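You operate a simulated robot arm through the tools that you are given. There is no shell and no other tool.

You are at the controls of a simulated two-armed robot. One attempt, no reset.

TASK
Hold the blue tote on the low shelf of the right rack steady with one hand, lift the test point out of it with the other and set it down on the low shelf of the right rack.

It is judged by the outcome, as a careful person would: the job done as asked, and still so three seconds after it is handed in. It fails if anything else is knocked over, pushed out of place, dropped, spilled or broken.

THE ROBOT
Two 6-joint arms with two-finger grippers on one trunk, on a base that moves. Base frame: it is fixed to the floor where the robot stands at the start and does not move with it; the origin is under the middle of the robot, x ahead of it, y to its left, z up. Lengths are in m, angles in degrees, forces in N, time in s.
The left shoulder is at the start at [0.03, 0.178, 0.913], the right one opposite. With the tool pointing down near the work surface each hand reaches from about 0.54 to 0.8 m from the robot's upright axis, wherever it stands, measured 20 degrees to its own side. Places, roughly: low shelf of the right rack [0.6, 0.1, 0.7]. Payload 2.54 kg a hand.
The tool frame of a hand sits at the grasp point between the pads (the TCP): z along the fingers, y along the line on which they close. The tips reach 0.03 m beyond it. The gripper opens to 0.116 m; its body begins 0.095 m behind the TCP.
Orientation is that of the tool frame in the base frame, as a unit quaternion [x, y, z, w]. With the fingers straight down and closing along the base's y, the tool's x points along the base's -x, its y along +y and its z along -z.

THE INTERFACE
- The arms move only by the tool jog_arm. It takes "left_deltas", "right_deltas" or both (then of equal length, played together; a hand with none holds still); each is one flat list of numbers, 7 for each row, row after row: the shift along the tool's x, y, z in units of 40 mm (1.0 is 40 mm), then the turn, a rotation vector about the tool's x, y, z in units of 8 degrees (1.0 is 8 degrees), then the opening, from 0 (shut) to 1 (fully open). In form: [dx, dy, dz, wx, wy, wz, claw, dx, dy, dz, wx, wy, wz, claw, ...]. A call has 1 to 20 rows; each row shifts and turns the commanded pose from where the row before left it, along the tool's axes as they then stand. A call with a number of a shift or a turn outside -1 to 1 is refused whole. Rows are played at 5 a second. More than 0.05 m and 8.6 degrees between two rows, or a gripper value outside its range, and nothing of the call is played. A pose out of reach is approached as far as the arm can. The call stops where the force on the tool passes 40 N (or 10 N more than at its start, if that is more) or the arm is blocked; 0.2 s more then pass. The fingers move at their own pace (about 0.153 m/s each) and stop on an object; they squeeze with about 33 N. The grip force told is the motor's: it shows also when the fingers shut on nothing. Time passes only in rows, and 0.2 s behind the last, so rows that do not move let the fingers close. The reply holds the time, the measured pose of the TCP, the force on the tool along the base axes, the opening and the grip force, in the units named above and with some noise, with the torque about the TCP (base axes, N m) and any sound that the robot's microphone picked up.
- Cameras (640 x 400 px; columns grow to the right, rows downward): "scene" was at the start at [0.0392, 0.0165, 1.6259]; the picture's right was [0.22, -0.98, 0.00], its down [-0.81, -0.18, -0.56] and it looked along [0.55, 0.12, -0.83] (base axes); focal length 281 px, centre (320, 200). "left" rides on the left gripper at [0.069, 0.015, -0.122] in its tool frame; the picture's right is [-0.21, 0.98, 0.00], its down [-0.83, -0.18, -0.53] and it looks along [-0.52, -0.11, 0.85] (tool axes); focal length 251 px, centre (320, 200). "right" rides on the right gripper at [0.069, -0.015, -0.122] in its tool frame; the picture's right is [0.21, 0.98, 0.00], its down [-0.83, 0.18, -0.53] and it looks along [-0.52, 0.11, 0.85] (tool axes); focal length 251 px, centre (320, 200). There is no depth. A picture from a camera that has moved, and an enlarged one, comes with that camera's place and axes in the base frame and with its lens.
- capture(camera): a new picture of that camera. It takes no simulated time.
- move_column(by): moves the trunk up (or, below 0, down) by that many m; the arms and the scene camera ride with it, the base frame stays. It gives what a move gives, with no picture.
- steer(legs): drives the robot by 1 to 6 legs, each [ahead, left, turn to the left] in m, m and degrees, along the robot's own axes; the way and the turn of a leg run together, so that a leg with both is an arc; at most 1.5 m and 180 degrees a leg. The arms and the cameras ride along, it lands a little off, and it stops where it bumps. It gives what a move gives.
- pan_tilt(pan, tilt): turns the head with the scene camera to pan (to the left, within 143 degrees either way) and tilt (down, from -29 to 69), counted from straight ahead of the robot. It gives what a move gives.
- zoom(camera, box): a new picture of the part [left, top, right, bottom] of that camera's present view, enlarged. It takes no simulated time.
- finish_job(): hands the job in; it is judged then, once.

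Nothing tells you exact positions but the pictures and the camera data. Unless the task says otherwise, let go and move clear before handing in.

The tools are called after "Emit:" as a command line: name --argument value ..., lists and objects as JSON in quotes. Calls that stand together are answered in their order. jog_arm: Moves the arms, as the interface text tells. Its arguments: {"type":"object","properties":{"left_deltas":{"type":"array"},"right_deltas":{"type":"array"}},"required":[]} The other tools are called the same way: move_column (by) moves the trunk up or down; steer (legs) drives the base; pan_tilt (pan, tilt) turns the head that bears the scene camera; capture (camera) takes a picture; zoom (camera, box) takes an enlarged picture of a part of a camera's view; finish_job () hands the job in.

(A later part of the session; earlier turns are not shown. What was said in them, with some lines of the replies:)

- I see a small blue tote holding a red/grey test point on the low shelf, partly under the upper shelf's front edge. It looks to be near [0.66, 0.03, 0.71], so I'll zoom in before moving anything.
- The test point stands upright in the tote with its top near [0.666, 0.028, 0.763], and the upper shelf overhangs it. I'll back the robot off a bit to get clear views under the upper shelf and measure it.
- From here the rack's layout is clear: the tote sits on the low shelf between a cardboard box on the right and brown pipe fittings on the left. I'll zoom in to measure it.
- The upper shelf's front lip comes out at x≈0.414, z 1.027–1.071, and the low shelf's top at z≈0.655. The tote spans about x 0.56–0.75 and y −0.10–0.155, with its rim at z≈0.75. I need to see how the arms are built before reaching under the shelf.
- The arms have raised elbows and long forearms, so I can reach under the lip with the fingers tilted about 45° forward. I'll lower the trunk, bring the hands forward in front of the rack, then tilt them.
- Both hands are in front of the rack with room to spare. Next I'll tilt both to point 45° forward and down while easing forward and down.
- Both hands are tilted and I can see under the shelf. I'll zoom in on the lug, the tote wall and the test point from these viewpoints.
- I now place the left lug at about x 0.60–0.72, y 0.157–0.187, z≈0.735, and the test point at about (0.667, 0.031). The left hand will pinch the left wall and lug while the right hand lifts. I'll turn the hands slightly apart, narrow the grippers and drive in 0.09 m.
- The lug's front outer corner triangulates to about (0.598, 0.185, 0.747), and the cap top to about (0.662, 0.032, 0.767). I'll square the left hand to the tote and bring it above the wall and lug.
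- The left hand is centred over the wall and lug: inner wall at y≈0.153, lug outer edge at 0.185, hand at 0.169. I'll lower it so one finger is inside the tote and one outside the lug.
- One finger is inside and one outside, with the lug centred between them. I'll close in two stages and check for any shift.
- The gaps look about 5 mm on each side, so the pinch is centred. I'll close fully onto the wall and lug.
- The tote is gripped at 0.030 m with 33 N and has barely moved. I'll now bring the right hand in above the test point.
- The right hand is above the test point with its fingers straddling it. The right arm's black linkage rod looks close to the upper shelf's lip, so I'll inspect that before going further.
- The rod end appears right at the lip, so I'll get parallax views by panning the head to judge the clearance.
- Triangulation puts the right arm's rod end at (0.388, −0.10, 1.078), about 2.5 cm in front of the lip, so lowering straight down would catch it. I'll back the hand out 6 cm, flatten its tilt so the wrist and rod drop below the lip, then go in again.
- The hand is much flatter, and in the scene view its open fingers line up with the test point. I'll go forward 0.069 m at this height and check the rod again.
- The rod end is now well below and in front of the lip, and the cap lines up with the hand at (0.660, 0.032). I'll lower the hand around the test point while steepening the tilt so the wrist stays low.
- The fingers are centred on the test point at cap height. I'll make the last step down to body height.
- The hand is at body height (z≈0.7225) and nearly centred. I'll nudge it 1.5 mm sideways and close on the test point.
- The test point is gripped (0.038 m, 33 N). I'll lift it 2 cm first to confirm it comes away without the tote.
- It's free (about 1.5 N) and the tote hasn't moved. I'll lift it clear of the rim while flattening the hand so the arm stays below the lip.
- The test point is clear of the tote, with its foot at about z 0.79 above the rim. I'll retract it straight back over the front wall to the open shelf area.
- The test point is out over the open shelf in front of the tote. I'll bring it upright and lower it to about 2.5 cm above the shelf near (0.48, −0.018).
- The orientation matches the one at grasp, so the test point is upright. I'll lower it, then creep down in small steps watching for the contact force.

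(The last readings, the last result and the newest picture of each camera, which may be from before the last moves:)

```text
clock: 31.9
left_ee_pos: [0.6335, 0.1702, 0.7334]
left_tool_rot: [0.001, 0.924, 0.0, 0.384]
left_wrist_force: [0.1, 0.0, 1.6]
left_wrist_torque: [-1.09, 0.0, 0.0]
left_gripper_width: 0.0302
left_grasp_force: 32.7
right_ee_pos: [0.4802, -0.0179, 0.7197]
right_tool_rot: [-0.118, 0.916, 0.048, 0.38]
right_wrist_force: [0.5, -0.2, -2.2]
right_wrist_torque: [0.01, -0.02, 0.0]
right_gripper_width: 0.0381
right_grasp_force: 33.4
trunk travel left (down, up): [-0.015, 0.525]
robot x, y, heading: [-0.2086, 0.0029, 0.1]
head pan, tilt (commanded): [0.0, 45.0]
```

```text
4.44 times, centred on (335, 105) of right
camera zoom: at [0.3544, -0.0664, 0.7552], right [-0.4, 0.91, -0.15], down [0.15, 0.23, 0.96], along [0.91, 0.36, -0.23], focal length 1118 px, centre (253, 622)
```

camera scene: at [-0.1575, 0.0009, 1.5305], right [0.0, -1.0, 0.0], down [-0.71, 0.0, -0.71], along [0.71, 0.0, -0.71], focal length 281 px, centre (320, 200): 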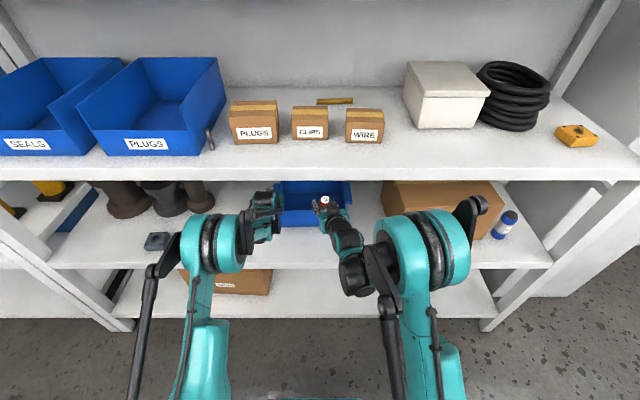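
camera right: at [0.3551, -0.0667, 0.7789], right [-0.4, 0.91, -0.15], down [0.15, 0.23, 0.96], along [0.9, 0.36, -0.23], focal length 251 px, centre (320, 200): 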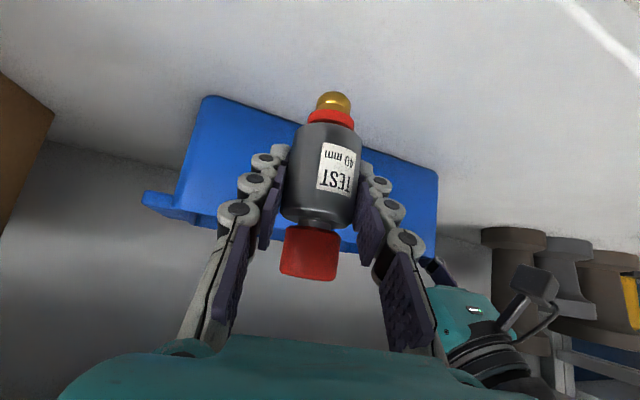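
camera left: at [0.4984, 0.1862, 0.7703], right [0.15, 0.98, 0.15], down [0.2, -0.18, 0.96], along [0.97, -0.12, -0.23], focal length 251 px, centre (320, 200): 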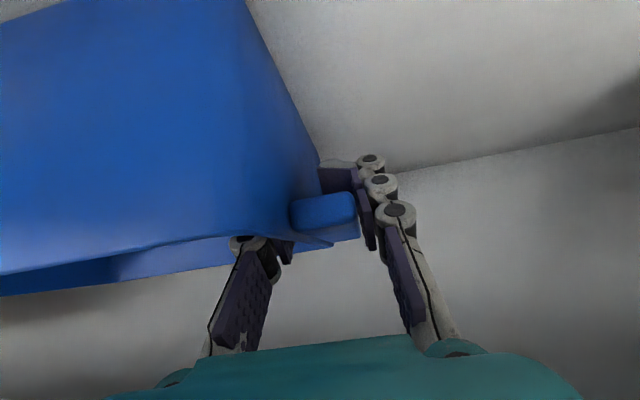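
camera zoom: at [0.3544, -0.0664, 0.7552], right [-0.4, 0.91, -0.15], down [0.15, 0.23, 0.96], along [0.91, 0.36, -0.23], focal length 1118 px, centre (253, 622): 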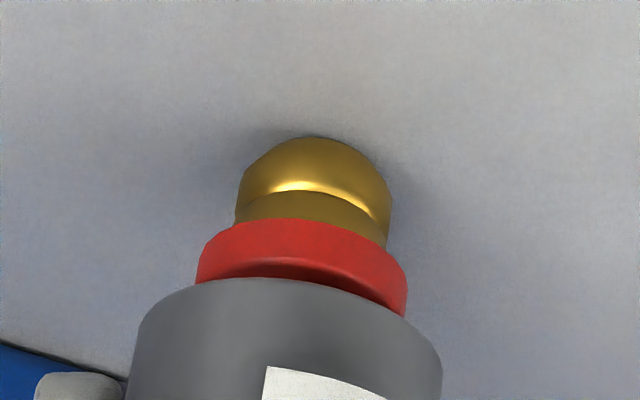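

There's no contact yet, though the shadow under the foot is tightening. I'll continue down in about 1.5 mm steps.

Emit:
jog_arm --right_deltas '[0.0265, 0, 0.0265, 0, 0, 0, 0, 0, 0, 0, 0, 0, 0, 0]'

Emit:
jog_arm --right_deltas '[0.0265, 0, 0.0265, 0, 0, 0, 0, 0, 0, 0, 0, 0, 0, 0]'

Emit:
zoom --camera "right" --box '[270, 60, 400, 150]'

```text
clock: 32.5
left_ee_pos: [0.6333, 0.1708, 0.7332]
left_tool_rot: [0.0, 0.924, 0.0, 0.383]
left_wrist_force: [0.1, 0.5, 2.1]
left_wrist_torque: [-1.09, -0.07, 0.01]
left_gripper_width: 0.0301
left_grasp_force: 32.9
right_ee_pos: [0.4791, -0.0183, 0.7188]
right_tool_rot: [-0.12, 0.916, 0.05, 0.38]
right_wrist_force: [-0.1, -1.3, -3.4]
right_wrist_torque: [-0.01, -0.03, 0.0]
right_gripper_width: 0.0383
right_grasp_force: 33.3
trunk travel left (down, up): [-0.015, 0.525]
robot x, y, heading: [-0.2079, -0.0029, 0.1]
head pan, tilt (commanded): [0.0, 45.0]
```

```text
clock: 33.1
left_ee_pos: [0.6324, 0.1706, 0.732]
left_tool_rot: [0.001, 0.923, -0.001, 0.384]
left_wrist_force: [0.3, 0.1, 0.0]
left_wrist_torque: [-0.7, 0.31, 0.24]
left_gripper_width: 0.0305
left_grasp_force: 33.2
right_ee_pos: [0.4796, -0.0176, 0.7174]
right_tool_rot: [-0.119, 0.916, 0.049, 0.38]
right_wrist_force: [0.0, 0.6, 10.2]
right_wrist_torque: [0.02, 0.05, -0.05]
right_gripper_width: 0.0381
right_grasp_force: 32.5
trunk travel left (down, up): [-0.015, 0.525]
robot x, y, heading: [-0.2056, -0.0007, -0.1]
head pan, tilt (commanded): [0.0, 45.0]
```

```text
4.44 times, centred on (335, 105) of right
camera zoom: at [0.3541, -0.0666, 0.7533], right [-0.4, 0.91, -0.15], down [0.15, 0.23, 0.96], along [0.91, 0.36, -0.23], focal length 1118 px, centre (253, 622)
```

zoom: 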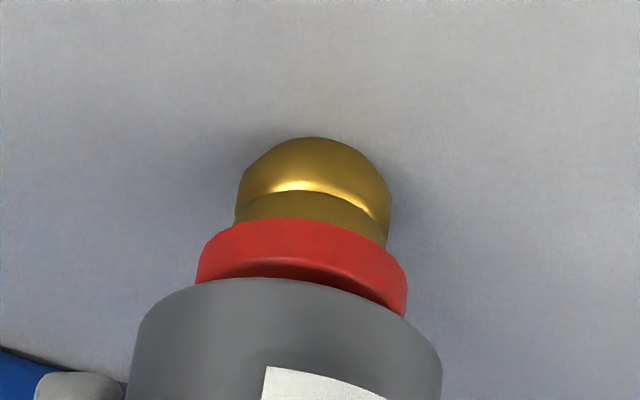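

Contact is made at +10 N, so the foot is on the shelf. I'll ease up about 1 mm to relax the load, then open the gripper gradually.

Emit:
jog_arm --right_deltas '[-0.0177, 0, -0.0177, 0, 0, 0, 0, 0, 0, 0, 0, 0, 0, 0]'

Emit:
jog_arm --right_deltas '[0, 0, 0, 0, 0, 0, 0.33, 0, 0, 0, 0, 0, 0, 0.34, 0, 0, 0, 0, 0, 0, 0.35, 0, 0, 0, 0, 0, 0, 0.37, 0, 0, 0, 0, 0, 0, 0.4, 0, 0, 0, 0, 0, 0, 0.4]'

Emit:
capture --camera "right"

Emit:
zoom --camera "scene" --box '[230, 160, 430, 285]'

```text
clock: 33.7
left_ee_pos: [0.6328, 0.1716, 0.734]
left_tool_rot: [0.001, 0.924, 0.0, 0.383]
left_wrist_force: [-1.1, -0.1, 2.0]
left_wrist_torque: [-1.15, 0.17, 0.03]
left_gripper_width: 0.0304
left_grasp_force: 32.8
right_ee_pos: [0.4802, -0.0181, 0.7173]
right_tool_rot: [-0.12, 0.916, 0.05, 0.379]
right_wrist_force: [-1.2, 0.4, 1.8]
right_wrist_torque: [-0.01, 0.07, 0.04]
right_gripper_width: 0.0379
right_grasp_force: 33.3
trunk travel left (down, up): [-0.015, 0.525]
robot x, y, heading: [-0.2091, 0.0006, -0.2]
head pan, tilt (commanded): [0.0, 45.0]
```

```text
clock: 35.1
left_ee_pos: [0.6331, 0.1707, 0.7335]
left_tool_rot: [0.001, 0.924, 0.0, 0.383]
left_wrist_force: [-0.1, -0.5, 1.2]
left_wrist_torque: [-1.08, -0.14, 0.0]
left_gripper_width: 0.0303
left_grasp_force: 33.2
right_ee_pos: [0.4807, -0.0194, 0.7176]
right_tool_rot: [-0.12, 0.916, 0.049, 0.38]
right_wrist_force: [-1.1, 0.1, 0.5]
right_wrist_torque: [0.02, -0.02, 0.02]
right_gripper_width: 0.0463
right_grasp_force: 0.0
trunk travel left (down, up): [-0.015, 0.525]
robot x, y, heading: [-0.2076, -0.004, 0.1]
head pan, tilt (commanded): [0.0, 45.0]
```

```text
taken
camera right: at [0.3547, -0.0665, 0.7537], right [-0.4, 0.91, -0.15], down [0.15, 0.23, 0.96], along [0.91, 0.36, -0.23], focal length 251 px, centre (320, 200)
```

right: 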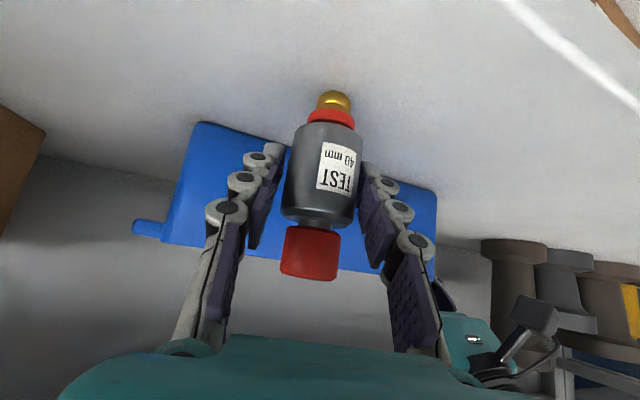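

```text
3.20 times, centred on (330, 222) of scene
camera zoom: at [-0.1577, 0.0009, 1.5305], right [0.0, -1.0, 0.0], down [-0.71, 0.0, -0.71], along [0.71, 0.0, -0.71], focal length 900 px, centre (288, 128)
```

zoom: 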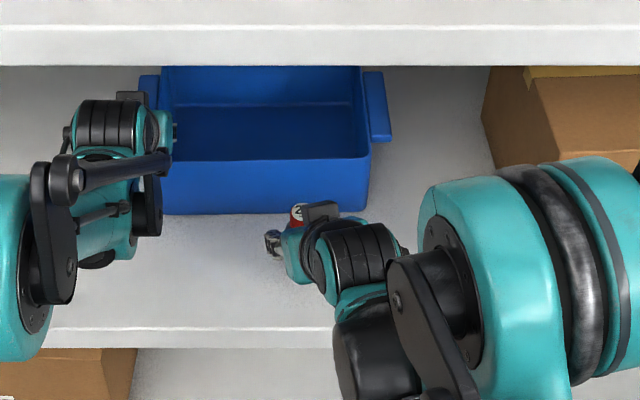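

The test point is standing by itself with the gripper just open. I'll open wider and withdraw the right hand back along its own axis.

Emit:
jog_arm --right_deltas '[0, 0, 0, 0, 0, 0, 0.45, 0, 0, 0, 0, 0, 0, 0.5, 0, 0, 0, 0, 0, 0, 0.56, 0, 0, 0, 0, 0, 0, 0.62, 0, 0, 0, 0, 0, 0, 0.68, 0, 0, 0, 0, 0, 0, 0.68]'

Emit:
capture --camera "right"

Emit:
jog_arm --right_deltas '[0, 0, -0.5, 0, 0, 0, 0.68, 0, 0, -0.5, 0, 0, 0, 0.68, 0, 0, -0.5, 0, 0, 0, 0.68, 0, 0, -0.5, 0, 0, 0, 0.68, 0, 0, 0, 0, 0, 0, 0.68]'

Emit:
capture --camera "right"

Emit:
capture --camera "scene"

Emit:
zoom --camera "scene" --box '[230, 160, 430, 285]'

```text
clock: 36.5
left_ee_pos: [0.6331, 0.1711, 0.7326]
left_tool_rot: [0.0, 0.923, 0.0, 0.384]
left_wrist_force: [1.1, 0.4, 1.4]
left_wrist_torque: [-1.04, -0.03, 0.05]
left_gripper_width: 0.0305
left_grasp_force: 32.5
right_ee_pos: [0.4798, -0.0178, 0.7181]
right_tool_rot: [-0.121, 0.916, 0.05, 0.379]
right_wrist_force: [0.8, 0.2, 0.6]
right_wrist_torque: [-0.01, 0.0, 0.02]
right_gripper_width: 0.079
right_grasp_force: 0.0
trunk travel left (down, up): [-0.015, 0.525]
robot x, y, heading: [-0.2093, -0.0029, -0.3]
head pan, tilt (commanded): [0.0, 45.0]
```

```text
taken
camera right: at [0.3547, -0.0665, 0.7537], right [-0.4, 0.91, -0.15], down [0.15, 0.23, 0.96], along [0.91, 0.36, -0.23], focal length 251 px, centre (320, 200)
```

right: 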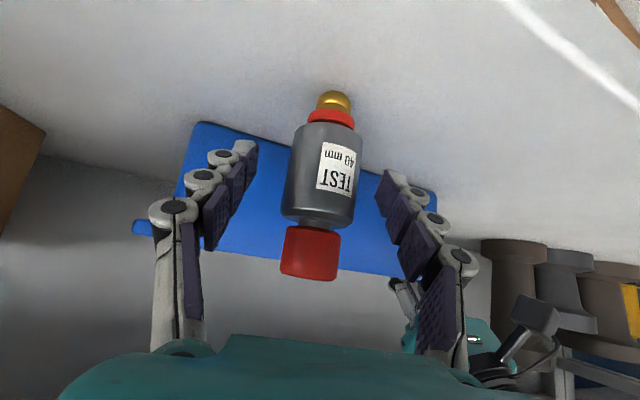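

```text
clock: 37.7
left_ee_pos: [0.6328, 0.171, 0.7315]
left_tool_rot: [0.001, 0.923, 0.0, 0.384]
left_wrist_force: [0.0, 0.0, 2.2]
left_wrist_torque: [-1.08, 0.13, -0.01]
left_gripper_width: 0.0304
left_grasp_force: 32.5
right_ee_pos: [0.4245, -0.0336, 0.7751]
right_tool_rot: [-0.12, 0.916, 0.05, 0.379]
right_wrist_force: [0.4, 0.2, -0.5]
right_wrist_torque: [-0.02, -0.01, 0.01]
right_gripper_width: 0.0786
right_grasp_force: 0.1
trunk travel left (down, up): [-0.015, 0.525]
robot x, y, heading: [-0.2103, -0.0011, -0.0]
head pan, tilt (commanded): [0.0, 45.0]
```

```text
taken
camera right: at [0.2991, -0.081, 0.811], right [-0.4, 0.91, -0.15], down [0.15, 0.23, 0.96], along [0.91, 0.36, -0.23], focal length 251 px, centre (320, 200)
```

right: 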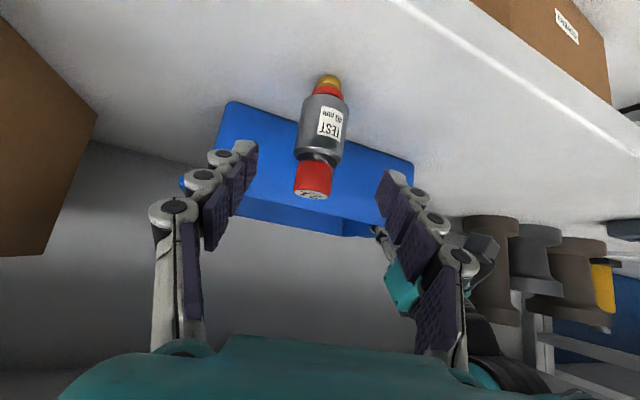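

```text
taken
camera scene: at [-0.1578, 0.001, 1.5305], right [0.0, -1.0, 0.0], down [-0.71, 0.0, -0.71], along [0.71, 0.0, -0.71], focal length 281 px, centre (320, 200)
```

scene: 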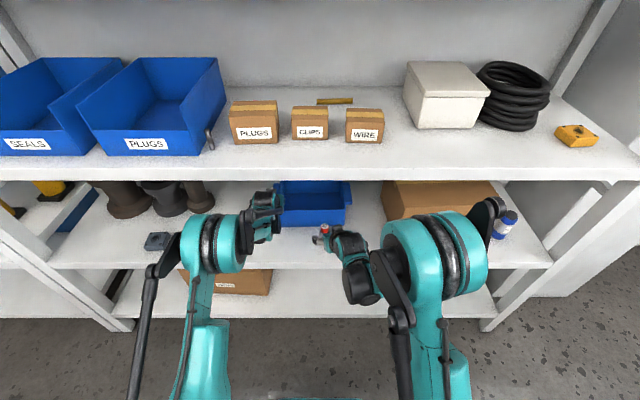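

```text
3.20 times, centred on (330, 222) of scene
camera zoom: at [-0.1578, 0.001, 1.5305], right [0.0, -1.0, 0.0], down [-0.71, 0.0, -0.71], along [0.71, 0.0, -0.71], focal length 900 px, centre (288, 128)
```

zoom: 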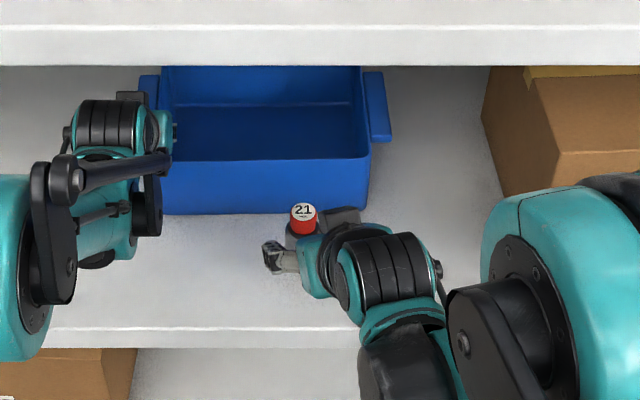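

The test point stands upright on the low shelf at about (0.48, −0.018). Next I'll pull the right hand back a bit more, then slowly open the left hand to let go of the tote.

Emit:
jog_arm --right_deltas '[0, 0, -0.5, 0, 0, 0, 0.68, 0, 0, -0.5, 0, 0, 0, 0.68]'

Emit:
jog_arm --left_deltas '[0, 0, 0, 0, 0, 0, 0.26, 0, 0, 0, 0, 0, 0, 0.28, 0, 0, 0, 0, 0, 0, 0.32, 0, 0, 0, 0, 0, 0, 0.38, 0, 0, 0, 0, 0, 0, 0.45, 0, 0, 0, 0, 0, 0, 0.55, 0, 0, 0, 0, 0, 0, 0.65, 0, 0, 0, 0, 0, 0, 0.65]'

Emit:
capture --camera "left"

Emit:
zoom --camera "scene" --box '[230, 160, 430, 285]'

```text
clock: 38.3
left_ee_pos: [0.6322, 0.1707, 0.7325]
left_tool_rot: [0.001, 0.923, -0.001, 0.384]
left_wrist_force: [-1.1, 0.8, 2.0]
left_wrist_torque: [-1.22, -0.14, -0.21]
left_gripper_width: 0.03
left_grasp_force: 32.7
right_ee_pos: [0.3989, -0.0401, 0.8024]
right_tool_rot: [-0.12, 0.916, 0.049, 0.379]
right_wrist_force: [-0.2, 0.1, -0.7]
right_wrist_torque: [0.01, 0.01, 0.0]
right_gripper_width: 0.0789
right_grasp_force: 0.1
trunk travel left (down, up): [-0.015, 0.525]
robot x, y, heading: [-0.2091, 0.002, -0.3]
head pan, tilt (commanded): [0.0, 45.0]
```

```text
clock: 40.1
left_ee_pos: [0.6321, 0.171, 0.7323]
left_tool_rot: [0.002, 0.924, -0.001, 0.384]
left_wrist_force: [0.0, -0.3, -0.5]
left_wrist_torque: [0.01, 0.02, 0.03]
left_gripper_width: 0.0755
left_grasp_force: 0.2
right_ee_pos: [0.3986, -0.0391, 0.8023]
right_tool_rot: [-0.12, 0.916, 0.05, 0.38]
right_wrist_force: [-0.1, 0.0, -0.1]
right_wrist_torque: [0.0, 0.01, -0.01]
right_gripper_width: 0.0788
right_grasp_force: 0.1
trunk travel left (down, up): [-0.015, 0.525]
robot x, y, heading: [-0.2103, 0.0043, -0.2]
head pan, tilt (commanded): [0.0, 45.0]
```

```text
taken
camera left: at [0.4983, 0.1861, 0.7704], right [0.15, 0.98, 0.15], down [0.2, -0.18, 0.96], along [0.97, -0.12, -0.23], focal length 251 px, centre (320, 200)
```

left: 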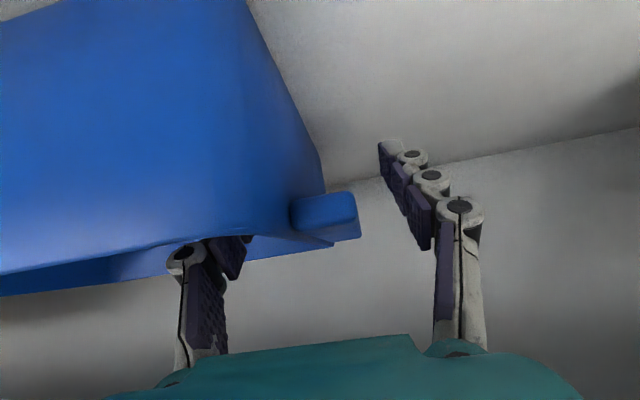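

```text
3.20 times, centred on (330, 222) of scene
camera zoom: at [-0.1575, 0.0008, 1.5305], right [0.0, -1.0, 0.0], down [-0.71, 0.0, -0.71], along [0.71, 0.0, -0.71], focal length 900 px, centre (288, 128)
```

zoom: 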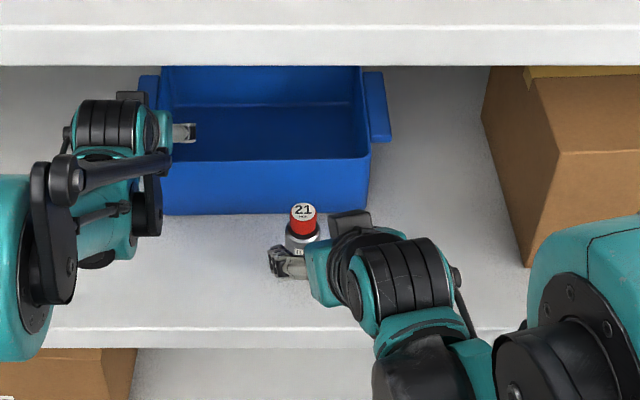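

The tote is released and hasn't moved. I'll raise the left fingers out of it, flattening the hand to keep its rod below the lip.

Emit:
jog_arm --left_deltas '[-0.427, 0, -0.427, 0, -1, 0, 0.65, -0.483, 0, -0.364, 0, -1, 0, 0.65, -0.528, 0, -0.293, 0, -1, 0, 0.65, 0, 0, 0, 0, 0, 0, 0.65]'

Emit:
capture --camera "left"

Emit:
zoom --camera "scene" --box '[190, 160, 390, 285]'

```text
clock: 41.1
left_ee_pos: [0.6331, 0.1709, 0.8065]
left_tool_rot: [0.001, 0.823, 0.0, 0.568]
left_wrist_force: [-0.4, -0.3, -0.5]
left_wrist_torque: [-0.01, -0.01, 0.0]
left_gripper_width: 0.0753
left_grasp_force: 0.0
right_ee_pos: [0.3975, -0.0385, 0.8011]
right_tool_rot: [-0.119, 0.916, 0.05, 0.38]
right_wrist_force: [0.2, -0.3, -0.3]
right_wrist_torque: [-0.02, 0.02, 0.03]
right_gripper_width: 0.0789
right_grasp_force: 0.0
trunk travel left (down, up): [-0.015, 0.525]
robot x, y, heading: [-0.205, -0.0008, -0.0]
head pan, tilt (commanded): [0.0, 45.0]
```

```text
taken
camera left: at [0.4944, 0.1859, 0.7856], right [0.08, 0.98, 0.2], down [-0.21, -0.18, 0.96], along [0.98, -0.12, 0.19], focal length 251 px, centre (320, 200)
```

left: 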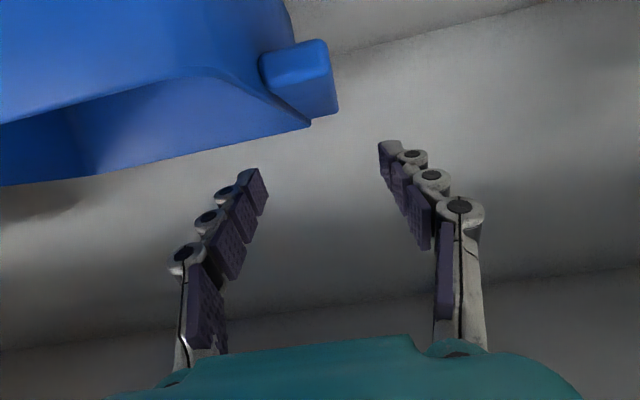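

```text
3.20 times, centred on (290, 222) of scene
camera zoom: at [-0.1576, 0.0008, 1.5305], right [0.0, -1.0, 0.0], down [-0.71, 0.0, -0.71], along [0.71, 0.0, -0.71], focal length 900 px, centre (416, 128)
```

zoom: 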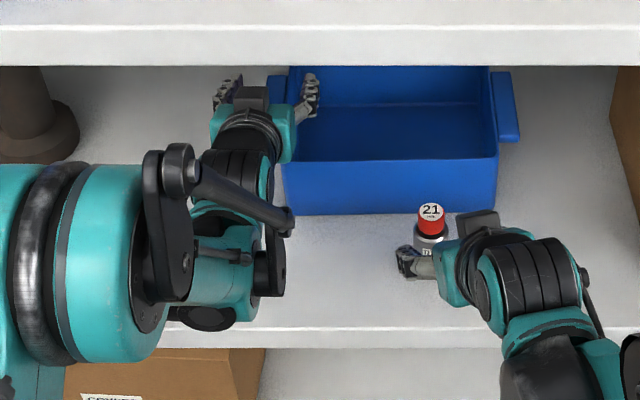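

The left fingers are clear above the rim. I'll pull the left hand straight back out from over the tote.

Emit:
jog_arm --left_deltas '[0.358, 0, -0.934, 0, 0, 0, 0.65, 0.358, 0, -0.934, 0, 0, 0, 0.65, 0.358, 0, -0.934, 0, 0, 0, 0.65, 0.358, 0, -0.934, 0, 0, 0, 0.65, 0, 0, 0, 0, 0, 0, 0.65]'

Emit:
capture --camera "scene"

Emit:
capture --camera "left"

```text
clock: 42.3
left_ee_pos: [0.4749, 0.1746, 0.8113]
left_tool_rot: [0.001, 0.824, -0.001, 0.566]
left_wrist_force: [0.3, 0.7, -0.3]
left_wrist_torque: [0.01, 0.02, -0.01]
left_gripper_width: 0.0752
left_grasp_force: 0.2
left hand out of reach, approached as far as the arm can: row 4
right_ee_pos: [0.3981, -0.0398, 0.802]
right_tool_rot: [-0.121, 0.916, 0.05, 0.38]
right_wrist_force: [-0.5, 0.2, 0.3]
right_wrist_torque: [0.01, 0.01, 0.03]
right_gripper_width: 0.0788
right_grasp_force: 0.0
trunk travel left (down, up): [-0.015, 0.525]
robot x, y, heading: [-0.2106, 0.0013, 0.1]
head pan, tilt (commanded): [0.0, 45.0]
```

```text
taken
camera scene: at [-0.1574, 0.0008, 1.5305], right [0.0, -1.0, 0.0], down [-0.71, 0.0, -0.71], along [0.71, 0.0, -0.71], focal length 281 px, centre (320, 200)
```

scene: 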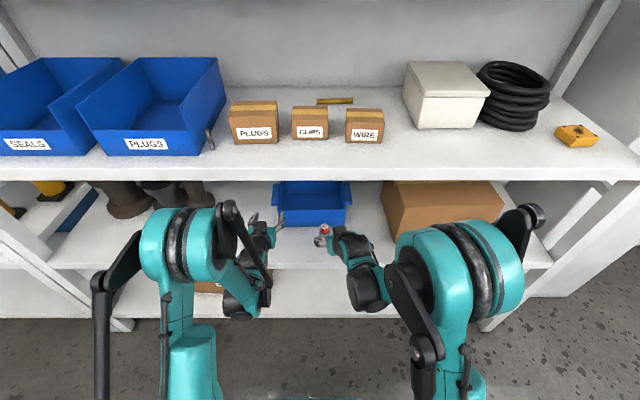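

```text
taken
camera left: at [0.3379, 0.1897, 0.7904], right [0.08, 0.98, 0.2], down [-0.2, -0.18, 0.96], along [0.98, -0.12, 0.18], focal length 251 px, centre (320, 200)
```

left: 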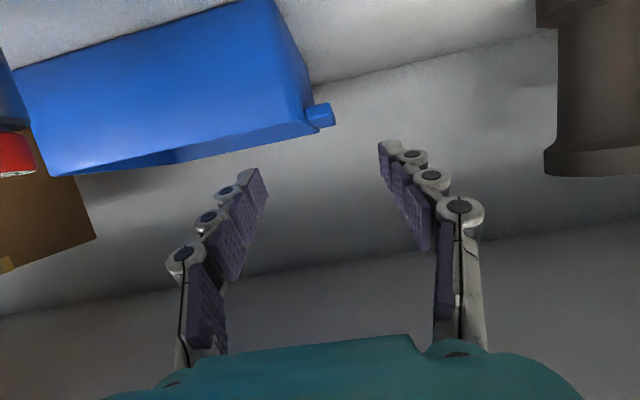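

Both hands are free and the test point is standing. I'll drive straight back to clear the rack and then check the result.

Emit:
steer --legs '[[-0.25, 0, 0]]'

Emit:
capture --camera "scene"

Emit:
zoom --camera "scene" --box '[220, 130, 430, 260]'

Emit:
capture --camera "right"

```text
clock: 44.1
left_ee_pos: [0.2252, 0.1717, 0.8118]
left_tool_rot: [0.004, 0.824, -0.003, 0.566]
left_wrist_force: [-0.9, 0.1, 0.7]
left_wrist_torque: [-0.01, -0.01, 0.01]
left_gripper_width: 0.0754
left_grasp_force: 0.0
right_ee_pos: [0.1469, -0.0416, 0.8028]
right_tool_rot: [-0.117, 0.917, 0.048, 0.379]
right_wrist_force: [-0.1, 0.7, -0.3]
right_wrist_torque: [0.05, -0.03, -0.02]
right_gripper_width: 0.0788
right_grasp_force: 0.1
trunk travel left (down, up): [-0.015, 0.525]
robot x, y, heading: [-0.4593, -0.0009, -0.4]
head pan, tilt (commanded): [0.0, 45.0]
```

```text
taken
camera scene: at [-0.4096, 0.0017, 1.5305], right [-0.01, -1.0, 0.0], down [-0.71, 0.0, -0.71], along [0.71, 0.0, -0.71], focal length 281 px, centre (320, 200)
```

scene: 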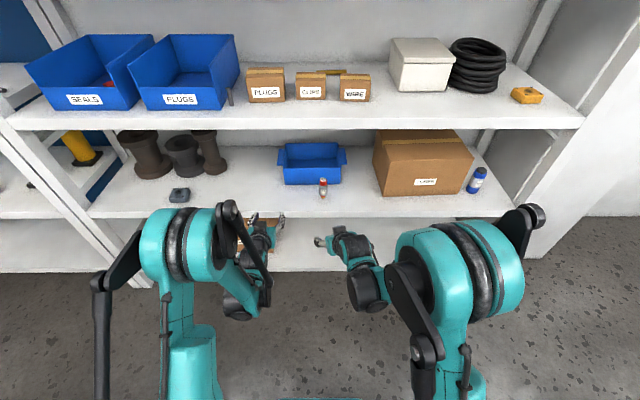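

```text
3.05 times, centred on (325, 195) of scene
camera zoom: at [-0.4096, 0.0017, 1.5305], right [-0.01, -1.0, 0.0], down [-0.71, 0.0, -0.71], along [0.71, 0.0, -0.71], focal length 857 px, centre (305, 215)
```

zoom: 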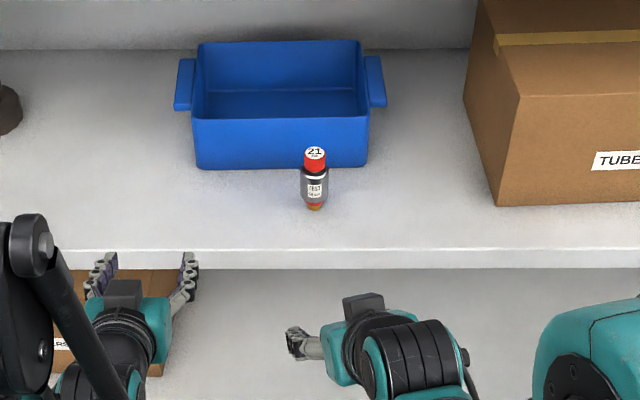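

```text
taken
camera right: at [0.0202, -0.0889, 0.8385], right [-0.39, 0.91, -0.15], down [0.15, 0.23, 0.96], along [0.91, 0.35, -0.23], focal length 251 px, centre (320, 200)
```

right: 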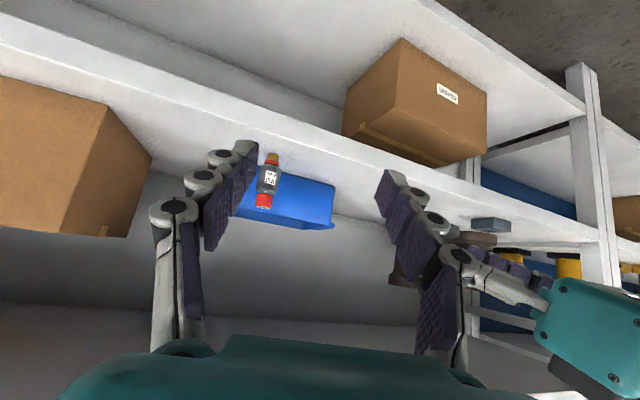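

The test point stands upright on the low shelf in front of the blue tote. The tote is empty and in its place, nothing else looks disturbed, and both hands are clear, so I'm handing the job in.

Emit:
finish_job

```text
The job is handed in.
```

The test point is out of the blue tote and standing upright on the low shelf of the right rack, about 7 cm in front of the tote's front wall.

- **Holding:** The left hand pinched the tote's left wall and lug while the right hand lifted. The tote moved no more than a millimetre or two.
- **Setting down:** I lowered the test point until its foot touched the shelf, eased off, then opened the gripper slowly. It stayed upright as the hand withdrew.
- **At hand-in:** Both hands had let go and the robot had backed 0.25 m away. In the last pictures the tote and everything else on the rack looked undisturbed.

The job is handed in; I have not seen the judged result.
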